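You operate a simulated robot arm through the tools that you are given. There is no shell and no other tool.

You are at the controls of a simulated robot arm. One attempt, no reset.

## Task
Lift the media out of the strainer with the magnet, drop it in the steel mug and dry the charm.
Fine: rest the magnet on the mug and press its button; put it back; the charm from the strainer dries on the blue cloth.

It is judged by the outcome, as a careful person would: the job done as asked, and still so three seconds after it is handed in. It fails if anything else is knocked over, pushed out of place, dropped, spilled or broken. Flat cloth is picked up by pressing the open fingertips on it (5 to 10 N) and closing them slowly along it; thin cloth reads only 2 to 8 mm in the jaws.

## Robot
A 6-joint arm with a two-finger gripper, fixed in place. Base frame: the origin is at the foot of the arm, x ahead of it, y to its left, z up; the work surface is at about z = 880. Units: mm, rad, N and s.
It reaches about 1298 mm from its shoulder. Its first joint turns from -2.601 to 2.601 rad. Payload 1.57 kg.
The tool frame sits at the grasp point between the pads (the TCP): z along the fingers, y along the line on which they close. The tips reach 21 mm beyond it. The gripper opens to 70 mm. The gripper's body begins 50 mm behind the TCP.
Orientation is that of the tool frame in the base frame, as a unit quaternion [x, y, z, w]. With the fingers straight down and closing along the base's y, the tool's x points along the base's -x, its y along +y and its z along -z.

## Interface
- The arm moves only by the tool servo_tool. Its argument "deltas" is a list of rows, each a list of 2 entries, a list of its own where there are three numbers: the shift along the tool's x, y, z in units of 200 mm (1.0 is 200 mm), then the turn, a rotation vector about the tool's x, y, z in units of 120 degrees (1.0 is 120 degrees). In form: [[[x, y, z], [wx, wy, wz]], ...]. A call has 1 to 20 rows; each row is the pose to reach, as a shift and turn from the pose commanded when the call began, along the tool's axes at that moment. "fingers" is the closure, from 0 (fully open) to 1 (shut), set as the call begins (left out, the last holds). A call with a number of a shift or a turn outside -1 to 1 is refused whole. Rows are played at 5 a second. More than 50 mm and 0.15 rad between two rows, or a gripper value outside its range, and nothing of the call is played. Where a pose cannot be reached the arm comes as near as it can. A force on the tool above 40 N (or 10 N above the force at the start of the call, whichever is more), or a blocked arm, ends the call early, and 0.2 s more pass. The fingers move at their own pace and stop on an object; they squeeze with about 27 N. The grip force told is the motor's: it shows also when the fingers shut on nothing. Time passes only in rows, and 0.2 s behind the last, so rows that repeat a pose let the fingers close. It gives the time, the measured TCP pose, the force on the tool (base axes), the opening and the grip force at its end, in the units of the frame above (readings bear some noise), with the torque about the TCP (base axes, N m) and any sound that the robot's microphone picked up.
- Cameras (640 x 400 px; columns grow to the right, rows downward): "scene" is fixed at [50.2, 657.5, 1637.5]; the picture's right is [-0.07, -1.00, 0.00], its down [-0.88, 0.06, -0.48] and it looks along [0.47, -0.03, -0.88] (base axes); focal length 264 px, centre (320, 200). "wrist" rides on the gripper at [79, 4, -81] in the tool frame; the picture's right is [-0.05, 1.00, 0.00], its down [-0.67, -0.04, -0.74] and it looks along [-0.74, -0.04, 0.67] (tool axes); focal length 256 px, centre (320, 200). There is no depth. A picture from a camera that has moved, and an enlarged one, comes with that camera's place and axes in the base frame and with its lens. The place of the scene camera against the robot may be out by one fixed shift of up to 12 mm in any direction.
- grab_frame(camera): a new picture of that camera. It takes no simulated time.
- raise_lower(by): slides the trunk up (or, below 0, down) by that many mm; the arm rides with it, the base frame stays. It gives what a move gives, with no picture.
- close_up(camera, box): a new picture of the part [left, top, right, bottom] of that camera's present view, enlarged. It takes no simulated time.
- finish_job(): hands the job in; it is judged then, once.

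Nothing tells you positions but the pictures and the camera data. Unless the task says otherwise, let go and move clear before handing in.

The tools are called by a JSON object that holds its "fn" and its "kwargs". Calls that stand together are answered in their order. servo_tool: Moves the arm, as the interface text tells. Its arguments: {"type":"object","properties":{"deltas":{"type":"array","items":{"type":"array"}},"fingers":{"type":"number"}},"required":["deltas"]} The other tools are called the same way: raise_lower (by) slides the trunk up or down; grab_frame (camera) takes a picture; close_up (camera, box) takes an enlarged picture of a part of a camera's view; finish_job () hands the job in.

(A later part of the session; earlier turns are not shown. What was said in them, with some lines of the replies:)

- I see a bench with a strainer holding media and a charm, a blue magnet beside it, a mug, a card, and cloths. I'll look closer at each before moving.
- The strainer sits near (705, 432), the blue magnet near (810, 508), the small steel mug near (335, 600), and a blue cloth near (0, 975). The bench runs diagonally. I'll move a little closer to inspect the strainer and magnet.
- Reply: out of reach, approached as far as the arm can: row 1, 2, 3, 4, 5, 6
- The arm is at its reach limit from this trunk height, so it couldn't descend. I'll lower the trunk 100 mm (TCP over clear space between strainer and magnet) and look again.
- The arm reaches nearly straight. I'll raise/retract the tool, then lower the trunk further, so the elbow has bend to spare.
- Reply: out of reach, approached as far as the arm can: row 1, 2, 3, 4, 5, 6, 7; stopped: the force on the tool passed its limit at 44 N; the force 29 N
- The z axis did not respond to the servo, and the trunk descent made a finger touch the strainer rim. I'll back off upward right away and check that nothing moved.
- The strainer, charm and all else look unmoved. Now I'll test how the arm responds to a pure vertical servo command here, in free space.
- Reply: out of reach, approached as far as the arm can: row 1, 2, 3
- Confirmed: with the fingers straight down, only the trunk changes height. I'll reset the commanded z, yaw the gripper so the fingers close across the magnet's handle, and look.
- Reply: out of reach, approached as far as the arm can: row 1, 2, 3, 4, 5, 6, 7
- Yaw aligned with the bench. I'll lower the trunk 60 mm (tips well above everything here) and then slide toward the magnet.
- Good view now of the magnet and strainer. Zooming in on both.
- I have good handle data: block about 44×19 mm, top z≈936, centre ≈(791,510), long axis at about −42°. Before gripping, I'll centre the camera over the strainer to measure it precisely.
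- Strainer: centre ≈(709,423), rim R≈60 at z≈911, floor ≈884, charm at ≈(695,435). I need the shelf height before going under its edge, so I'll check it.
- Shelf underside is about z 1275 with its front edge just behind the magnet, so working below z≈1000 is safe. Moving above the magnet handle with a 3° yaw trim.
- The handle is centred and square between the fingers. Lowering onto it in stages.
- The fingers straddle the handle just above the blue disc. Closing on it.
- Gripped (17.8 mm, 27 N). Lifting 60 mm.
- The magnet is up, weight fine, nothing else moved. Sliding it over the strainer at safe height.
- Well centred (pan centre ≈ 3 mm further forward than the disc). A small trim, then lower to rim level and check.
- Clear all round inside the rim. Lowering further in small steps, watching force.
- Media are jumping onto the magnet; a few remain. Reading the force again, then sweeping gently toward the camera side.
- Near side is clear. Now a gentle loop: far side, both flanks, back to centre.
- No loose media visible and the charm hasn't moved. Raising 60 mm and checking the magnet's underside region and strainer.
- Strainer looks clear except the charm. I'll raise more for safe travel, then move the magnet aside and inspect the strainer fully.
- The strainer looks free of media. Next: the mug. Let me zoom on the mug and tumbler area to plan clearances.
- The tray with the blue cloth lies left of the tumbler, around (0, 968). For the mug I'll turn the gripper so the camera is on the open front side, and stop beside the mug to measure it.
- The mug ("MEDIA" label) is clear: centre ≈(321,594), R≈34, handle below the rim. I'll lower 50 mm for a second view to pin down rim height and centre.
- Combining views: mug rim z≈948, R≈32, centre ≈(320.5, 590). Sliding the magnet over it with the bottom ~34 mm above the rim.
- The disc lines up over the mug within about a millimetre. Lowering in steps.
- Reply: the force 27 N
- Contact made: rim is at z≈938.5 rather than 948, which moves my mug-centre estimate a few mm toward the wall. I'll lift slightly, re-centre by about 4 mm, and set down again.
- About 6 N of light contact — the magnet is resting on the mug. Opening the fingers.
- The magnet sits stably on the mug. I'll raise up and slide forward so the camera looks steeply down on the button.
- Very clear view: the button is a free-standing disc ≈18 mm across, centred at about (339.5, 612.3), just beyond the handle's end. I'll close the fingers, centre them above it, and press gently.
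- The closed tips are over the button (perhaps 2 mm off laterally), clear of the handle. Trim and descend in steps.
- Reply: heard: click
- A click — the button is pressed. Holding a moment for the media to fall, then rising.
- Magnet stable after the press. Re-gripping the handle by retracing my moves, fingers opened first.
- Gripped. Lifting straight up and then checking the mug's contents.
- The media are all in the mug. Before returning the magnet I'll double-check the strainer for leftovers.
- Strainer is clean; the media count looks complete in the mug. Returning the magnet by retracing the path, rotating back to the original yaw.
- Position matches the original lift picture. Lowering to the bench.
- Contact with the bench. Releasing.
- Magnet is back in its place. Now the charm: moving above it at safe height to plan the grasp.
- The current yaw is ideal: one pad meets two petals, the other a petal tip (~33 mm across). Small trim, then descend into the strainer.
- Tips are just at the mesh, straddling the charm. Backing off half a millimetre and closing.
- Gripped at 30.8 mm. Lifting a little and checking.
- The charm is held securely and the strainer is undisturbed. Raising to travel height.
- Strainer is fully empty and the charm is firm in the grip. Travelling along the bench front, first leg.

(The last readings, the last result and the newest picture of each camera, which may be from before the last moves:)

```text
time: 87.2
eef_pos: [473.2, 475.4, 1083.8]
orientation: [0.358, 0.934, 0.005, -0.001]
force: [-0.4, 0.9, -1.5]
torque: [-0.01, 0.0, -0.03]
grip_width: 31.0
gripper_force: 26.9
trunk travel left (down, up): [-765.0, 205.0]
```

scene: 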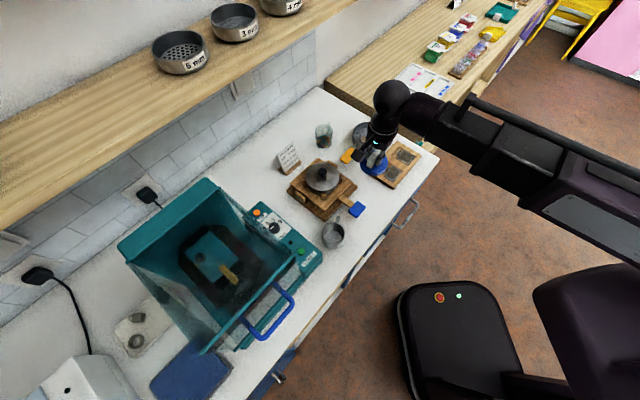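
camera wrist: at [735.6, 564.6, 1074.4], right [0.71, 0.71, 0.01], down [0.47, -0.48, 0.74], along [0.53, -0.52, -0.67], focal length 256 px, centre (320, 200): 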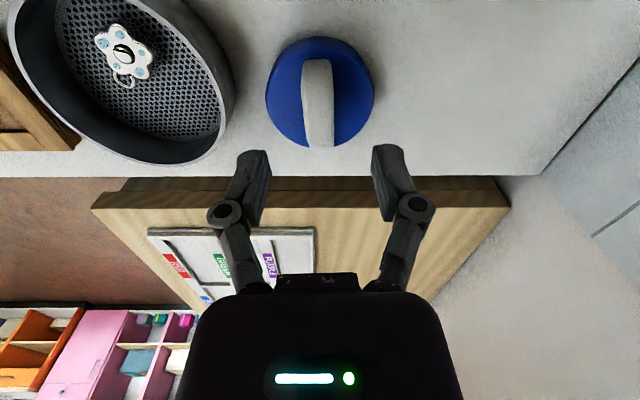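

{"fn": "servo_tool", "kwargs": {"deltas": [[[0.052, -0.024, 0], [0, 0, -0.0577]], [[0.105, -0.048, 0], [0, 0, -0.1154]], [[0.157, -0.072, 0], [0, 0, -0.1731]], [[0.21, -0.096, 0], [0, 0, -0.2308]], [[0.262, -0.12, 0], [0, 0, -0.2885]], [[0.314, -0.144, 0], [0, 0, -0.3462]], [[0.367, -0.168, 0], [0, 0, -0.4038]], [[0.419, -0.191, 0], [0, 0, -0.4615]], [[0.471, -0.215, 0], [0, 0, -0.5192]], [[0.524, -0.239, 0], [0, 0, -0.5769]], [[0.576, -0.263, 0], [0, 0, -0.6346]], [[0.629, -0.287, 0], [0, 0, -0.6923]], [[0.681, -0.311, 0], [0, 0, -0.75]], [[0.681, -0.311, 0], [0, 0, -0.75]]]}}

{"fn": "grab_frame", "kwargs": {"camera": "wrist"}}

{"fn": "grab_frame", "kwargs": {"camera": "scene"}}

```text
time: 90.2
eef_pos: [328.4, 521.4, 1083.1]
orientation: [-0.408, 0.913, 0.004, 0.002]
force: [0.1, 0.0, 0.0]
torque: [-0.02, 0.01, 0.01]
grip_width: 30.9
gripper_force: 27.1
trunk travel left (down, up): [-765.0, 205.0]
```

```text
taken
camera wrist: at [272.9, 463.9, 1164.8], right [-0.71, 0.71, 0.01], down [0.47, 0.47, 0.75], along [0.53, 0.53, -0.66], focal length 256 px, centre (320, 200)
```

wrist: 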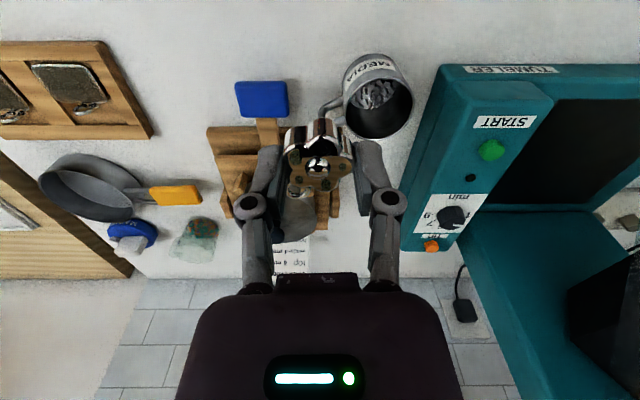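

```text
taken
```

scene: 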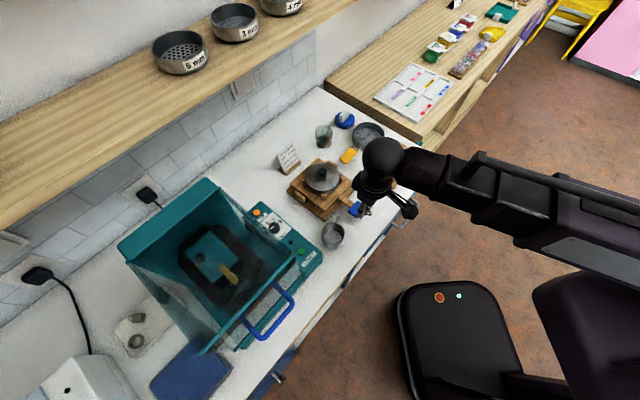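

{"fn": "servo_tool", "kwargs": {"deltas": [[[0.06, 0.11, 0], [0, 0, 0]], [[0.12, 0.22, 0], [0, 0, 0]], [[0.18, 0.33, 0], [0, 0, 0]], [[0.24, 0.44, 0], [0, 0, 0]], [[0.3, 0.55, 0], [0, 0, 0]], [[0.36, 0.66, 0], [0, 0, 0]], [[0.36, 0.66, 0], [0, 0, 0]]]}}

{"fn": "grab_frame", "kwargs": {"camera": "wrist"}}

{"fn": "grab_frame", "kwargs": {"camera": "scene"}}

```text
time: 91.8
eef_pos: [183.2, 555.8, 1083.7]
orientation: [-0.408, 0.913, 0.004, 0.002]
force: [0.3, 0.6, 0.3]
torque: [-0.02, 0.01, 0.01]
grip_width: 30.8
gripper_force: 27.3
trunk travel left (down, up): [-765.0, 205.0]
```

```text
taken
camera wrist: at [127.2, 499.0, 1164.8], right [-0.71, 0.71, 0.01], down [0.47, 0.47, 0.75], along [0.53, 0.53, -0.66], focal length 256 px, centre (320, 200)
```

wrist: 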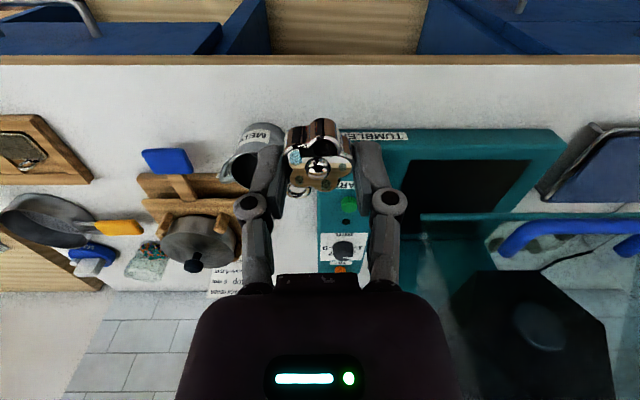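

```text
taken
```

scene: 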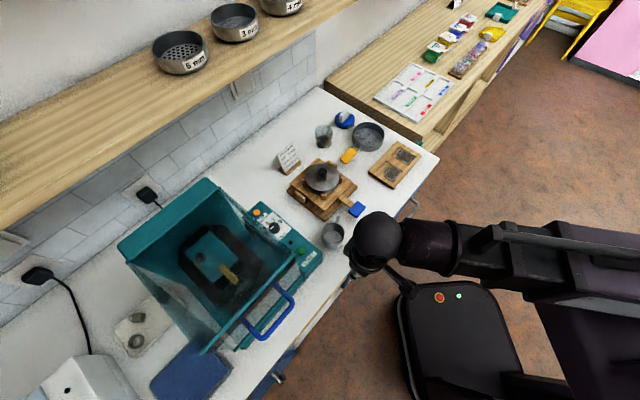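

I can now see the tumbler's open clear hood with its blue handle. I need its height before passing. Close-up, then a second viewpoint a bit further left, staying in front of the bench.

{"fn": "close_up", "kwargs": {"camera": "wrist", "box": [380, 100, 640, 300]}}

{"fn": "servo_tool", "kwargs": {"deltas": [[[0.1, 0.06, 0], [0, 0, 0]], [[0.2, 0.12, 0], [0, 0, 0]], [[0.3, 0.18, 0], [0, 0, 0]], [[0.35, 0.24, 0], [0, 0, 0]], [[0.35, 0.34, 0], [0, 0, 0]], [[0.35, 0.44, 0], [0, 0, 0]], [[0.35, 0.44, 0], [0, 0, 0]]]}}

{"fn": "grab_frame", "kwargs": {"camera": "wrist"}}

{"fn": "grab_frame", "kwargs": {"camera": "scene"}}

```text
2.00 times, centred on (510, 200) of wrist
camera zoom: at [127.2, 499.0, 1164.8], right [-0.71, 0.71, 0.01], down [0.47, 0.47, 0.75], along [0.53, 0.53, -0.66], focal length 512 px, centre (-60, 200)
```

zoom: 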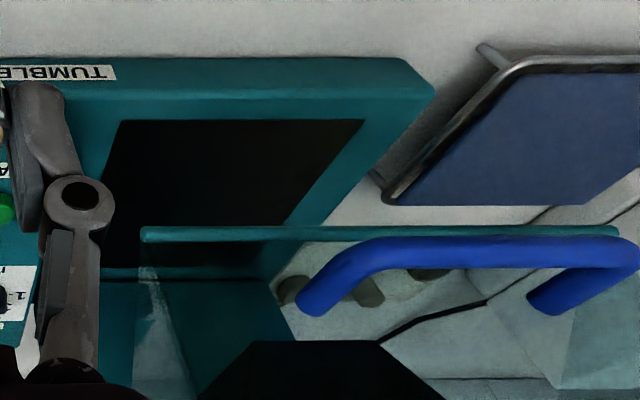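

```text
time: 93.4
eef_pos: [71.1, 561.4, 1083.3]
orientation: [-0.408, 0.913, 0.003, 0.001]
force: [0.0, -0.1, -0.4]
torque: [-0.01, -0.01, 0.04]
grip_width: 30.7
gripper_force: 27.5
trunk travel left (down, up): [-765.0, 205.0]
```

```text
taken
camera wrist: at [14.8, 505.5, 1164.8], right [-0.71, 0.71, 0.01], down [0.47, 0.47, 0.75], along [0.53, 0.53, -0.66], focal length 256 px, centre (320, 200)
```

wrist: 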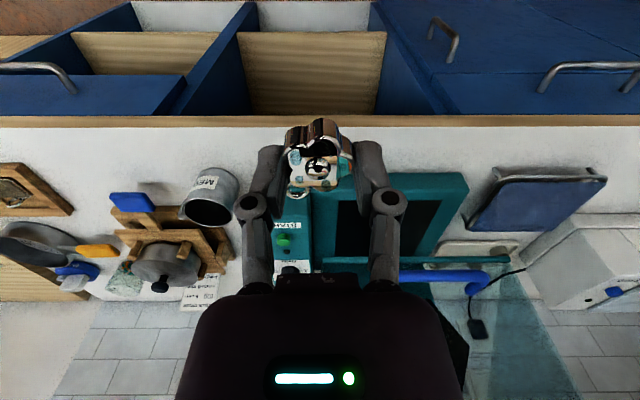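

```text
taken
```

scene: 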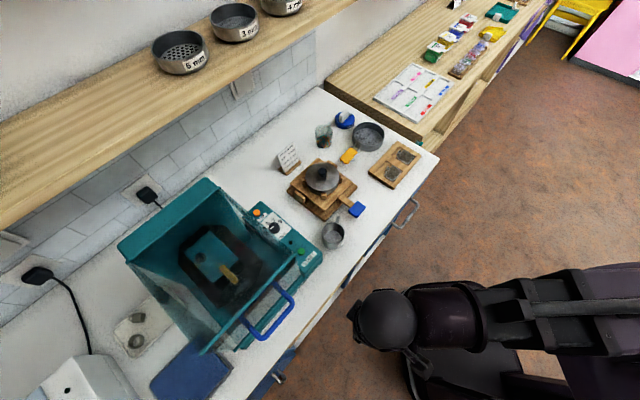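

{"fn": "close_up", "kwargs": {"camera": "wrist", "box": [390, 150, 640, 310]}}

{"fn": "close_up", "kwargs": {"camera": "wrist", "box": [440, 140, 620, 260]}}

```text
2.50 times, centred on (515, 230) of wrist
camera zoom: at [14.8, 505.5, 1164.8], right [-0.71, 0.71, 0.01], down [0.47, 0.47, 0.75], along [0.53, 0.53, -0.66], focal length 640 px, centre (-168, 125)
```

zoom: 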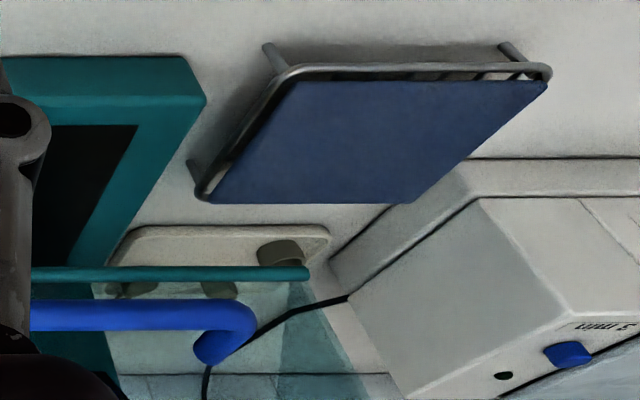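

```text
3.33 times, centred on (530, 200) of wrist
camera zoom: at [14.8, 505.5, 1164.8], right [-0.71, 0.71, 0.01], down [0.47, 0.47, 0.75], along [0.53, 0.53, -0.66], focal length 853 px, centre (-380, 200)
```

zoom: 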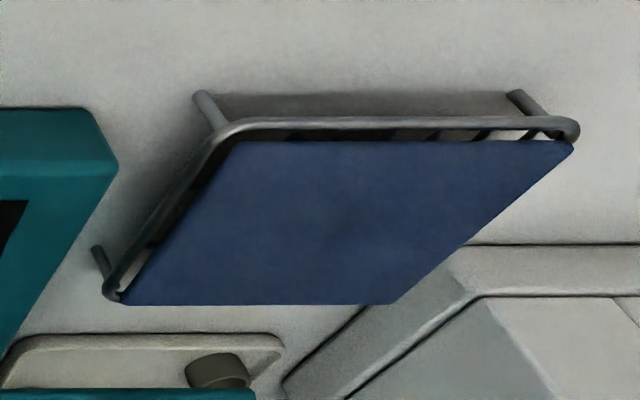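

The blue cloth lies flat on a small wire drying rack (z≈905), centre ≈(−4, 967). The hood's nearest corner is at about (43, 820, z 1032), so I'll swing in well to its left with x≈−45.

{"fn": "servo_tool", "kwargs": {"deltas": [[[0.01, 0.12, 0], [0, 0, 0]], [[0.02, 0.24, 0], [0, 0, 0]], [[0.03, 0.36, 0], [0, 0, 0]], [[0.04, 0.48, 0], [0, 0, 0]], [[0.05, 0.6, 0], [0, 0, 0]], [[0.057, 0.728, 0], [0, 0, 0]], [[0.057, 0.728, 0], [0, 0, 0]]]}}

{"fn": "grab_frame", "kwargs": {"camera": "wrist"}}

{"fn": "grab_frame", "kwargs": {"camera": "scene"}}

```text
time: 95.0
eef_pos: [-45.3, 650.8, 1083.7]
orientation: [-0.409, 0.913, 0.003, 0.002]
force: [-0.3, 0.8, 0.3]
torque: [0.0, -0.01, 0.01]
grip_width: 30.9
gripper_force: 27.6
trunk travel left (down, up): [-765.0, 205.0]
```

```text
taken
camera wrist: at [-101.9, 594.7, 1164.8], right [-0.71, 0.71, 0.01], down [0.47, 0.47, 0.75], along [0.53, 0.53, -0.66], focal length 256 px, centre (320, 200)
```

wrist: 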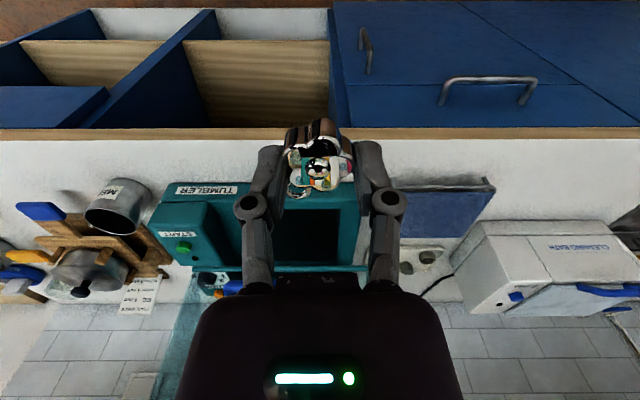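

```text
taken
```

scene: 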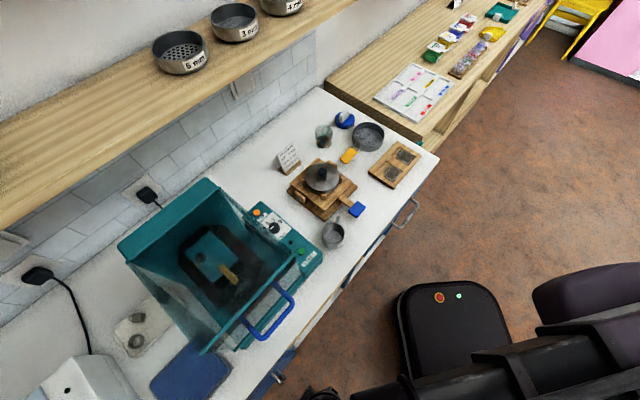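

{"fn": "servo_tool", "kwargs": {"deltas": [[[-0.1, 0.089, 0], [0, 0, 0]], [[-0.2, 0.178, 0], [0, 0, 0]], [[-0.3, 0.267, 0], [0, 0, 0]], [[-0.4, 0.356, 0], [0, 0, 0]], [[-0.5, 0.445, 0], [0, 0, 0]], [[-0.596, 0.5336, 0], [0, 0, 0]], [[-0.596, 0.5336, 0], [0, 0, 0]]]}}

{"fn": "grab_frame", "kwargs": {"camera": "wrist"}}

{"fn": "grab_frame", "kwargs": {"camera": "scene"}}

```text
time: 96.6
eef_pos: [-45.3, 809.3, 1083.4]
orientation: [-0.408, 0.913, 0.003, 0.003]
force: [-1.1, -0.8, -0.4]
torque: [0.0, -0.01, 0.04]
grip_width: 30.9
gripper_force: 27.6
out of reach, approached as far as the arm can: row 3, 4, 6
trunk travel left (down, up): [-765.0, 205.0]
```

```text
taken
camera wrist: at [-101.7, 753.1, 1164.8], right [-0.71, 0.71, 0.01], down [0.47, 0.47, 0.75], along [0.53, 0.53, -0.66], focal length 256 px, centre (320, 200)
```

wrist: 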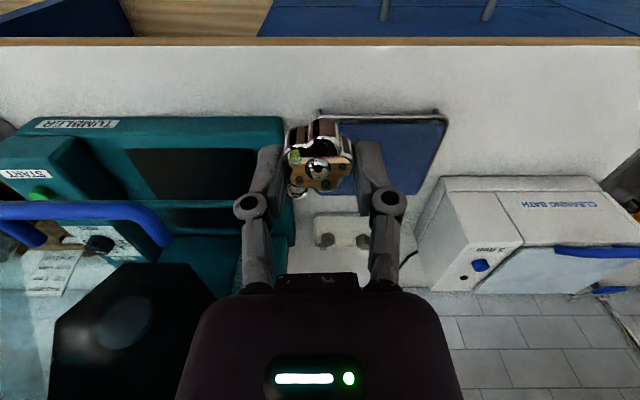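

```text
taken
```

scene: 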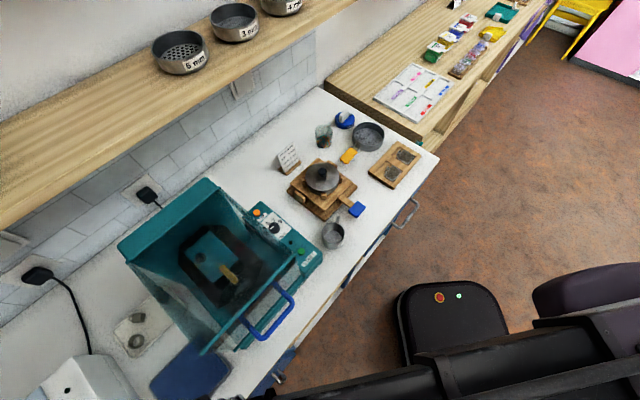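

{"fn": "servo_tool", "kwargs": {"deltas": [[[-0.08, 0.0716, 0], [0, 0, 0]], [[-0.16, 0.1432, 0], [0, 0, 0]], [[-0.24, 0.2148, 0], [0, 0, 0]], [[-0.32, 0.2864, 0], [0, 0, 0]], [[-0.41, 0.367, 0], [0, 0, 0]], [[-0.41, 0.367, 0], [0, 0, 0]]]}}

{"fn": "grab_frame", "kwargs": {"camera": "wrist"}}

{"fn": "close_up", "kwargs": {"camera": "wrist", "box": [270, 0, 470, 160]}}

{"fn": "grab_frame", "kwargs": {"camera": "scene"}}

```text
time: 98.0
eef_pos: [-46.8, 920.9, 1084.2]
orientation: [-0.407, 0.913, 0.004, 0.001]
force: [-0.2, -0.5, 0.8]
torque: [0.02, 0.0, -0.01]
grip_width: 30.6
gripper_force: 26.9
out of reach, approached as far as the arm can: row 1, 3
trunk travel left (down, up): [-765.0, 205.0]
```

```text
taken
camera wrist: at [-102.7, 863.9, 1164.8], right [-0.71, 0.71, 0.01], down [0.47, 0.47, 0.75], along [0.53, 0.53, -0.66], focal length 256 px, centre (320, 200)
```

wrist: 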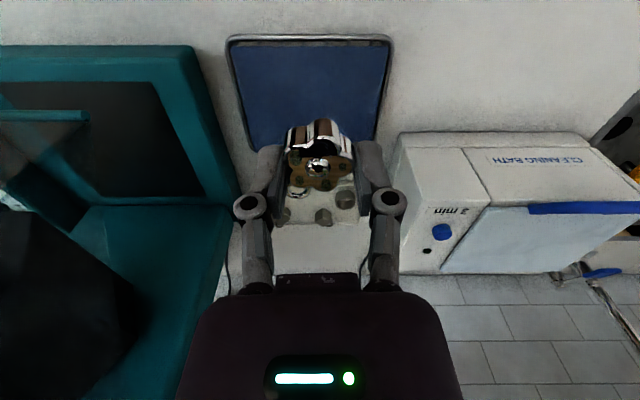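

```text
2.50 times, centred on (370, 80) of wrist
camera zoom: at [-102.7, 863.9, 1164.8], right [-0.71, 0.71, 0.01], down [0.47, 0.47, 0.75], along [0.53, 0.53, -0.66], focal length 640 px, centre (195, 500)
```

zoom: 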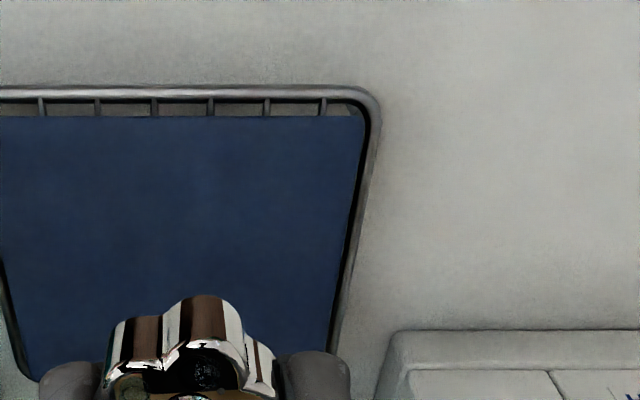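

```text
taken
```

scene: 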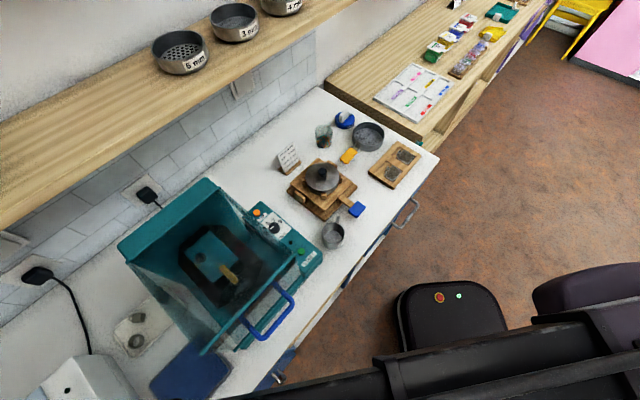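

Cloth measured: z≈914, centre ≈(−4, 952), about 139×113 mm. I'll place the charm at about (−35, 953), well inside the cloth and clear of the hood. Moving over, then lowering in stages.

{"fn": "servo_tool", "kwargs": {"deltas": [[[-0.08, 0.032, 0], [0, 0, 0]], [[-0.159, 0.0635, 0], [0, 0, 0]], [[-0.159, 0.0635, 0], [0, 0, 0]]]}}

{"fn": "raise_lower", "kwargs": {"by": -80}}

{"fn": "grab_frame", "kwargs": {"camera": "wrist"}}

{"fn": "grab_frame", "kwargs": {"camera": "scene"}}

```text
time: 98.8
eef_pos: [-33.4, 952.9, 1083.3]
orientation: [-0.408, 0.913, 0.004, 0.002]
force: [0.0, -1.4, -0.3]
torque: [0.01, -0.06, 0.02]
grip_width: 30.7
gripper_force: 27.2
out of reach, approached as far as the arm can: row 1, 2, 3
trunk travel left (down, up): [-765.0, 205.0]
```

```text
time: 100.0
eef_pos: [-33.8, 952.6, 1003.3]
orientation: [-0.407, 0.913, 0.004, 0.002]
force: [0.5, -0.1, -0.7]
torque: [0.01, 0.0, 0.01]
grip_width: 30.7
gripper_force: 26.3
trunk travel left (down, up): [-685.0, 285.0]
```

```text
taken
camera wrist: at [-89.6, 896.3, 1084.8], right [-0.71, 0.71, 0.01], down [0.47, 0.47, 0.75], along [0.53, 0.53, -0.66], focal length 256 px, centre (320, 200)
```

wrist: 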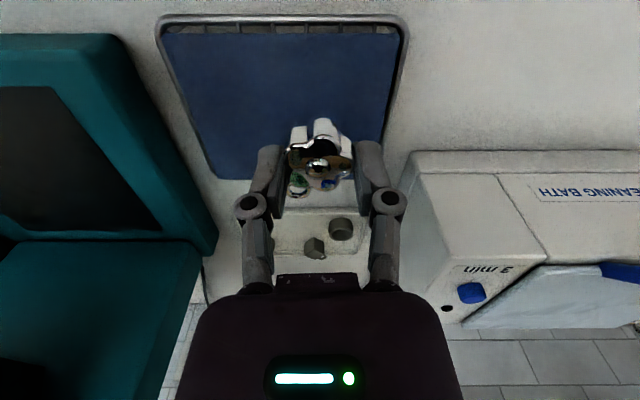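

```text
taken
```

scene: 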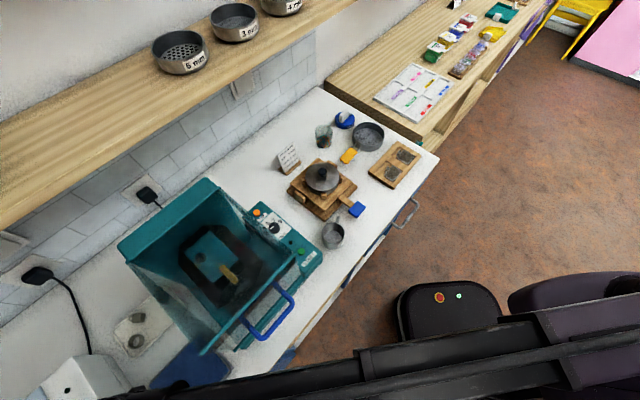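

The landing point is well inside the cloth. Continuing down.

{"fn": "raise_lower", "kwargs": {"by": -50}}

{"fn": "grab_frame", "kwargs": {"camera": "wrist"}}

{"fn": "grab_frame", "kwargs": {"camera": "scene"}}

```text
time: 100.9
eef_pos: [-33.5, 952.6, 953.3]
orientation: [-0.408, 0.913, 0.004, 0.002]
force: [0.7, 0.1, -0.1]
torque: [0.03, -0.02, 0.01]
grip_width: 30.6
gripper_force: 27.0
trunk travel left (down, up): [-635.0, 335.0]
```

```text
taken
camera wrist: at [-89.6, 896.3, 1034.8], right [-0.71, 0.71, 0.01], down [0.47, 0.47, 0.75], along [0.53, 0.53, -0.66], focal length 256 px, centre (320, 200)
```

wrist: 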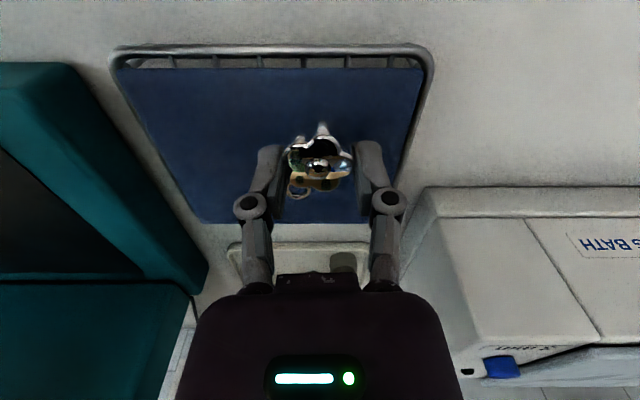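

```text
taken
```

scene: 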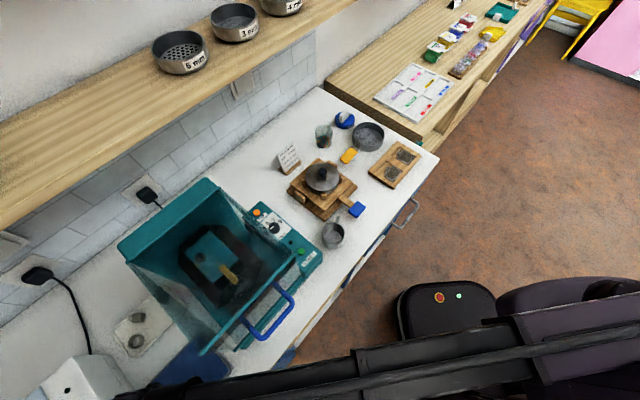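

{"fn": "raise_lower", "kwargs": {"by": -10}}

{"fn": "raise_lower", "kwargs": {"by": -3}}

{"fn": "close_up", "kwargs": {"camera": "wrist", "box": [220, 80, 420, 240]}}

```text
time: 101.5
eef_pos: [-33.3, 952.7, 944.4]
orientation: [-0.407, 0.913, 0.004, 0.003]
force: [-0.1, 0.2, 0.3]
torque: [0.04, 0.0, 0.03]
grip_width: 30.6
gripper_force: 27.2
trunk travel left (down, up): [-625.0, 345.0]
```

```text
time: 102.0
eef_pos: [-31.2, 953.2, 940.7]
orientation: [-0.407, 0.913, 0.004, 0.002]
force: [-0.5, 0.9, 0.0]
torque: [-0.01, -0.01, -0.02]
grip_width: 30.6
gripper_force: 27.0
trunk travel left (down, up): [-622.0, 348.0]
```

```text
2.50 times, centred on (320, 160) of wrist
camera zoom: at [-89.6, 896.5, 1021.7], right [-0.71, 0.71, 0.01], down [0.47, 0.47, 0.75], along [0.53, 0.53, -0.66], focal length 640 px, centre (320, 300)
```

zoom: 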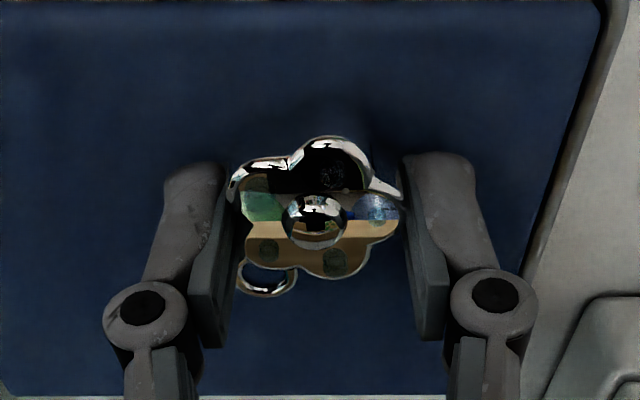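

{"fn": "raise_lower", "kwargs": {"by": -2}}

{"fn": "raise_lower", "kwargs": {"by": -2}}

```text
time: 102.5
eef_pos: [-32.9, 952.3, 938.9]
orientation: [-0.407, 0.913, 0.003, 0.002]
force: [-0.2, -0.6, -0.8]
torque: [0.03, -0.02, 0.06]
grip_width: 30.7
gripper_force: 27.2
trunk travel left (down, up): [-620.0, 350.0]
```

```text
time: 103.0
eef_pos: [-33.2, 952.3, 937.4]
orientation: [-0.408, 0.913, 0.004, 0.003]
force: [-0.6, 6.1, 17.3]
torque: [-0.02, 0.21, -0.04]
grip_width: 30.8
gripper_force: 27.2
trunk travel left (down, up): [-618.0, 352.0]
```

Touched down on the cloth. Easing off 1 mm, then opening the fingers.

{"fn": "raise_lower", "kwargs": {"by": 1}}

{"fn": "servo_tool", "kwargs": {"deltas": [[[0, 0, 0], [0, 0, 0]], [[0, 0, 0], [0, 0, 0]], [[0, 0, 0], [0, 0, 0]], [[0, 0, 0], [0, 0, 0]]], "fingers": 0.35}}

{"fn": "close_up", "kwargs": {"camera": "wrist", "box": [220, 80, 420, 240]}}

```text
time: 103.5
eef_pos: [-34.0, 953.2, 937.2]
orientation: [-0.407, 0.913, 0.004, 0.002]
force: [-0.3, 1.9, 7.3]
torque: [-0.01, 0.14, -0.05]
grip_width: 30.7
gripper_force: 27.1
trunk travel left (down, up): [-619.0, 351.0]
```

```text
time: 104.5
eef_pos: [-33.7, 952.4, 937.3]
orientation: [-0.408, 0.913, 0.004, 0.002]
force: [-0.2, 0.3, 0.9]
torque: [0.03, 0.02, 0.02]
grip_width: 45.6
gripper_force: 0.1
trunk travel left (down, up): [-619.0, 351.0]
```

```text
2.50 times, centred on (320, 160) of wrist
camera zoom: at [-89.6, 896.5, 1018.7], right [-0.71, 0.71, 0.01], down [0.47, 0.47, 0.75], along [0.53, 0.53, -0.66], focal length 640 px, centre (320, 300)
```

zoom: 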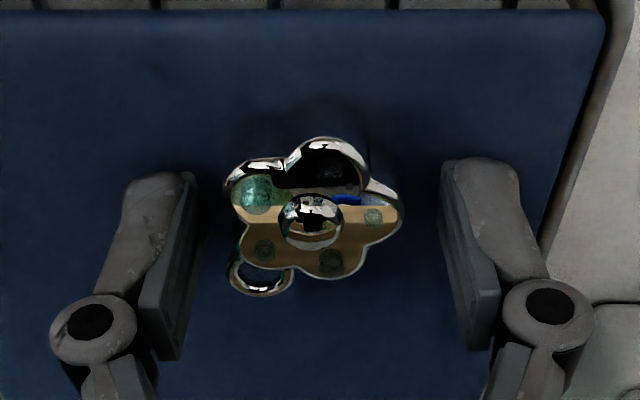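

The charm is lying flat on the cloth. Rising clear.

{"fn": "raise_lower", "kwargs": {"by": 30}}

{"fn": "raise_lower", "kwargs": {"by": 115}}

{"fn": "grab_frame", "kwargs": {"camera": "wrist"}}

{"fn": "close_up", "kwargs": {"camera": "wrist", "box": [200, 0, 420, 150]}}

{"fn": "grab_frame", "kwargs": {"camera": "scene"}}

```text
time: 105.3
eef_pos: [-34.0, 953.5, 967.9]
orientation: [-0.407, 0.913, 0.003, 0.002]
force: [-0.3, 0.4, -0.2]
torque: [-0.03, 0.0, -0.04]
grip_width: 45.7
gripper_force: 0.1
trunk travel left (down, up): [-649.0, 321.0]
```

```text
time: 106.8
eef_pos: [-34.2, 953.8, 1082.9]
orientation: [-0.407, 0.913, 0.004, 0.002]
force: [-0.5, -0.2, 1.1]
torque: [0.0, 0.01, 0.0]
grip_width: 45.5
gripper_force: 0.1
trunk travel left (down, up): [-764.0, 206.0]
```

```text
taken
camera wrist: at [-89.7, 896.6, 1163.5], right [-0.71, 0.71, 0.0], down [0.47, 0.47, 0.75], along [0.53, 0.53, -0.66], focal length 256 px, centre (320, 200)
```

wrist: 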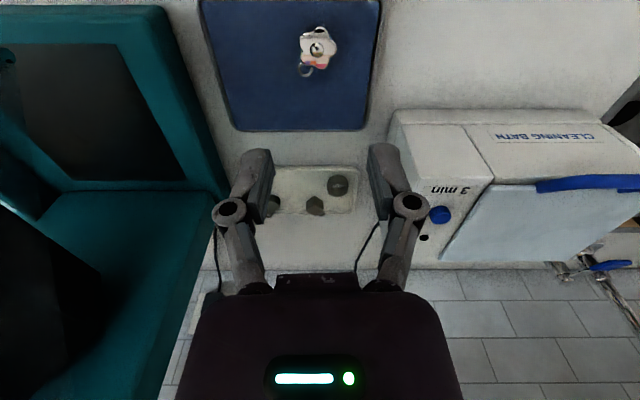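

```text
2.67 times, centred on (310, 75) of wrist
camera zoom: at [-89.7, 896.6, 1163.5], right [-0.71, 0.71, 0.0], down [0.47, 0.47, 0.75], along [0.53, 0.53, -0.66], focal length 683 px, centre (347, 533)
```

zoom: 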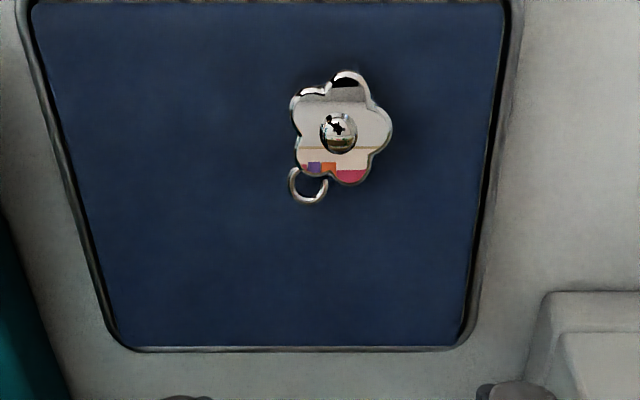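

```text
taken
```

scene: 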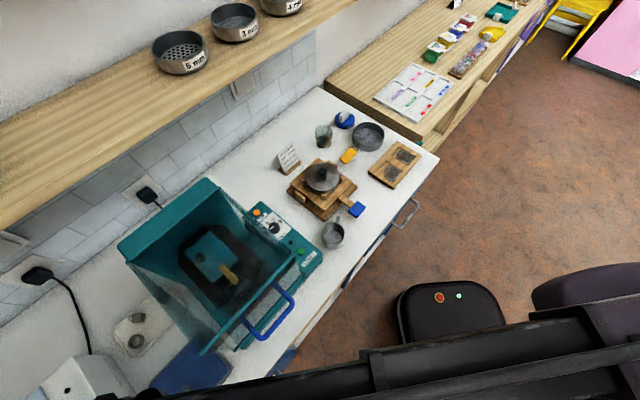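

The charm rests flat on the cloth, rack undisturbed. Retracting the arm the way it came.

{"fn": "servo_tool", "kwargs": {"deltas": [[[0.1, -0.08, 0], [0, 0, 0]], [[0.2, -0.16, 0], [0, 0, 0]], [[0.3, -0.245, 0], [0, 0, 0]], [[0.4, -0.33, 0], [0, 0, 0]], [[0.49, -0.41, 0], [0, 0, 0]], [[0.58, -0.483, 0], [0, 0, 0]], [[0.58, -0.483, 0], [0, 0, 0]]]}}

{"fn": "servo_tool", "kwargs": {"deltas": [[[0.1, -0.085, 0], [0, 0, 0]], [[0.2, -0.17, 0], [0, 0, 0]], [[0.3, -0.255, 0], [0, 0, 0]], [[0.4, -0.34, 0], [0, 0, 0]], [[0.5, -0.425, 0], [0, 0, 0]], [[0.58, -0.5, 0], [0, 0, 0]], [[0.58, -0.5, 0], [0, 0, 0]]]}}

{"fn": "grab_frame", "kwargs": {"camera": "scene"}}

{"fn": "close_up", "kwargs": {"camera": "scene", "box": [110, 300, 290, 400]}}

{"fn": "close_up", "kwargs": {"camera": "scene", "box": [260, 90, 450, 260]}}

```text
time: 108.4
eef_pos: [-39.0, 800.2, 1082.3]
orientation: [-0.407, 0.913, 0.004, 0.002]
force: [1.0, -0.1, -0.2]
torque: [0.01, 0.02, -0.01]
grip_width: 45.6
gripper_force: 0.2
trunk travel left (down, up): [-764.0, 206.0]
```

```text
time: 110.0
eef_pos: [-40.3, 648.9, 1083.0]
orientation: [-0.408, 0.913, 0.003, 0.002]
force: [0.5, 0.0, -0.1]
torque: [0.01, 0.02, -0.01]
grip_width: 45.3
gripper_force: 0.1
out of reach, approached as far as the arm can: row 6
trunk travel left (down, up): [-764.0, 206.0]
```

```text
taken
```

scene: 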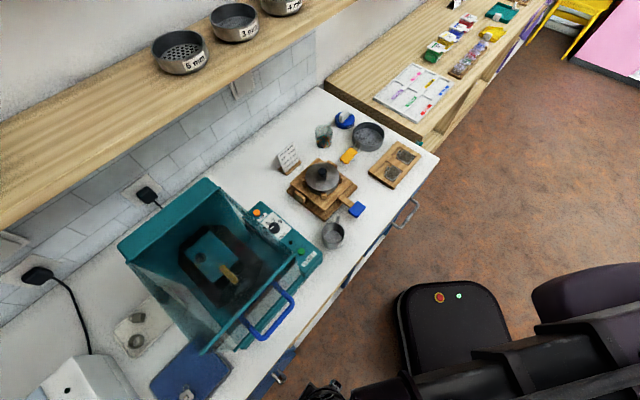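

```text
3.56 times, centred on (200, 350) of scene
camera zoom: at [50.2, 657.5, 1637.5], right [-0.07, -1.0, 0.0], down [-0.88, 0.06, -0.48], along [0.47, -0.03, -0.88], focal length 939 px, centre (747, -333)
```

zoom: 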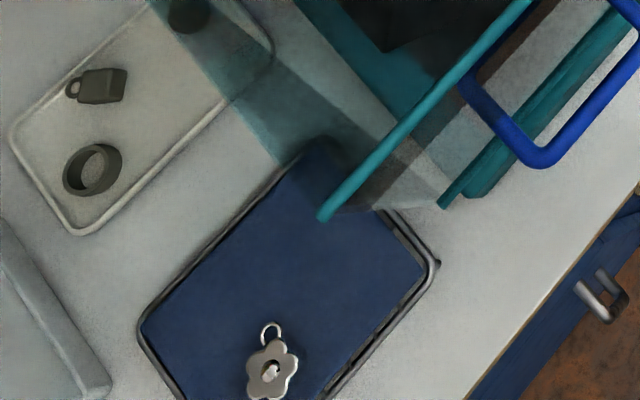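

```text
2.35 times, centred on (355, 175) of scene
camera zoom: at [50.2, 657.5, 1637.5], right [-0.07, -1.0, 0.0], down [-0.88, 0.06, -0.48], along [0.47, -0.03, -0.88], focal length 622 px, centre (238, 259)
```

zoom: 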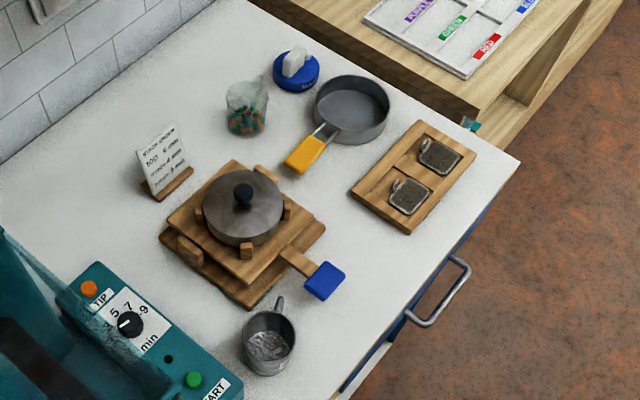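

Everything matches the job: the media are in the mug, the magnet is back in its place, the strainer is empty, and the charm is lying flat on the blue cloth. All other items are where they started and the arm is clear, so I'm handing in.

{"fn": "close_up", "kwargs": {"camera": "scene", "box": [315, 215, 352, 252]}}

{"fn": "finish_job", "kwargs": {}}

```text
10.81 times, centred on (334, 234) of scene
camera zoom: at [50.2, 657.5, 1637.5], right [-0.07, -1.0, 0.0], down [-0.88, 0.06, -0.48], along [0.47, -0.03, -0.88], focal length 2856 px, centre (174, -162)
```

zoom: 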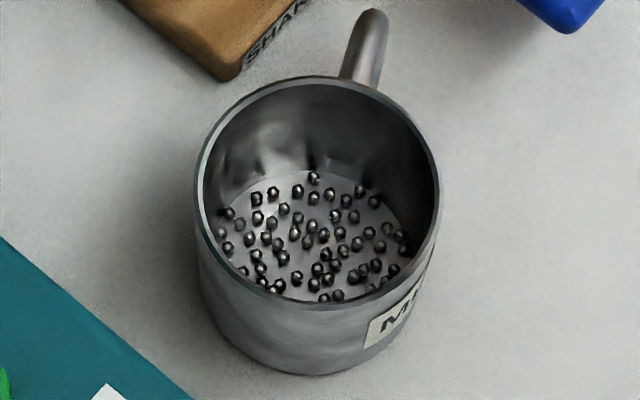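

```text
The job is handed in.
```

The job is done and handed in. I don't have the judging result.

- **Media:** the magnet lifted it out of the strainer. I rested the magnet on the steel mug and pressed its button until it clicked, and the media dropped in. The strainer showed no media left in the pictures.
- **Magnet:** it is back in its original place beside the strainer.
- **Charm:** it lies flat on the blue cloth, which sits on the small wire rack left of the tumbler.

Early on, a fingertip pressed the strainer's rim or handle rod with about 44 N before the arm stopped. The strainer, charm and media looked unmoved afterwards. In the final pictures, everything else on the bench matched the start.
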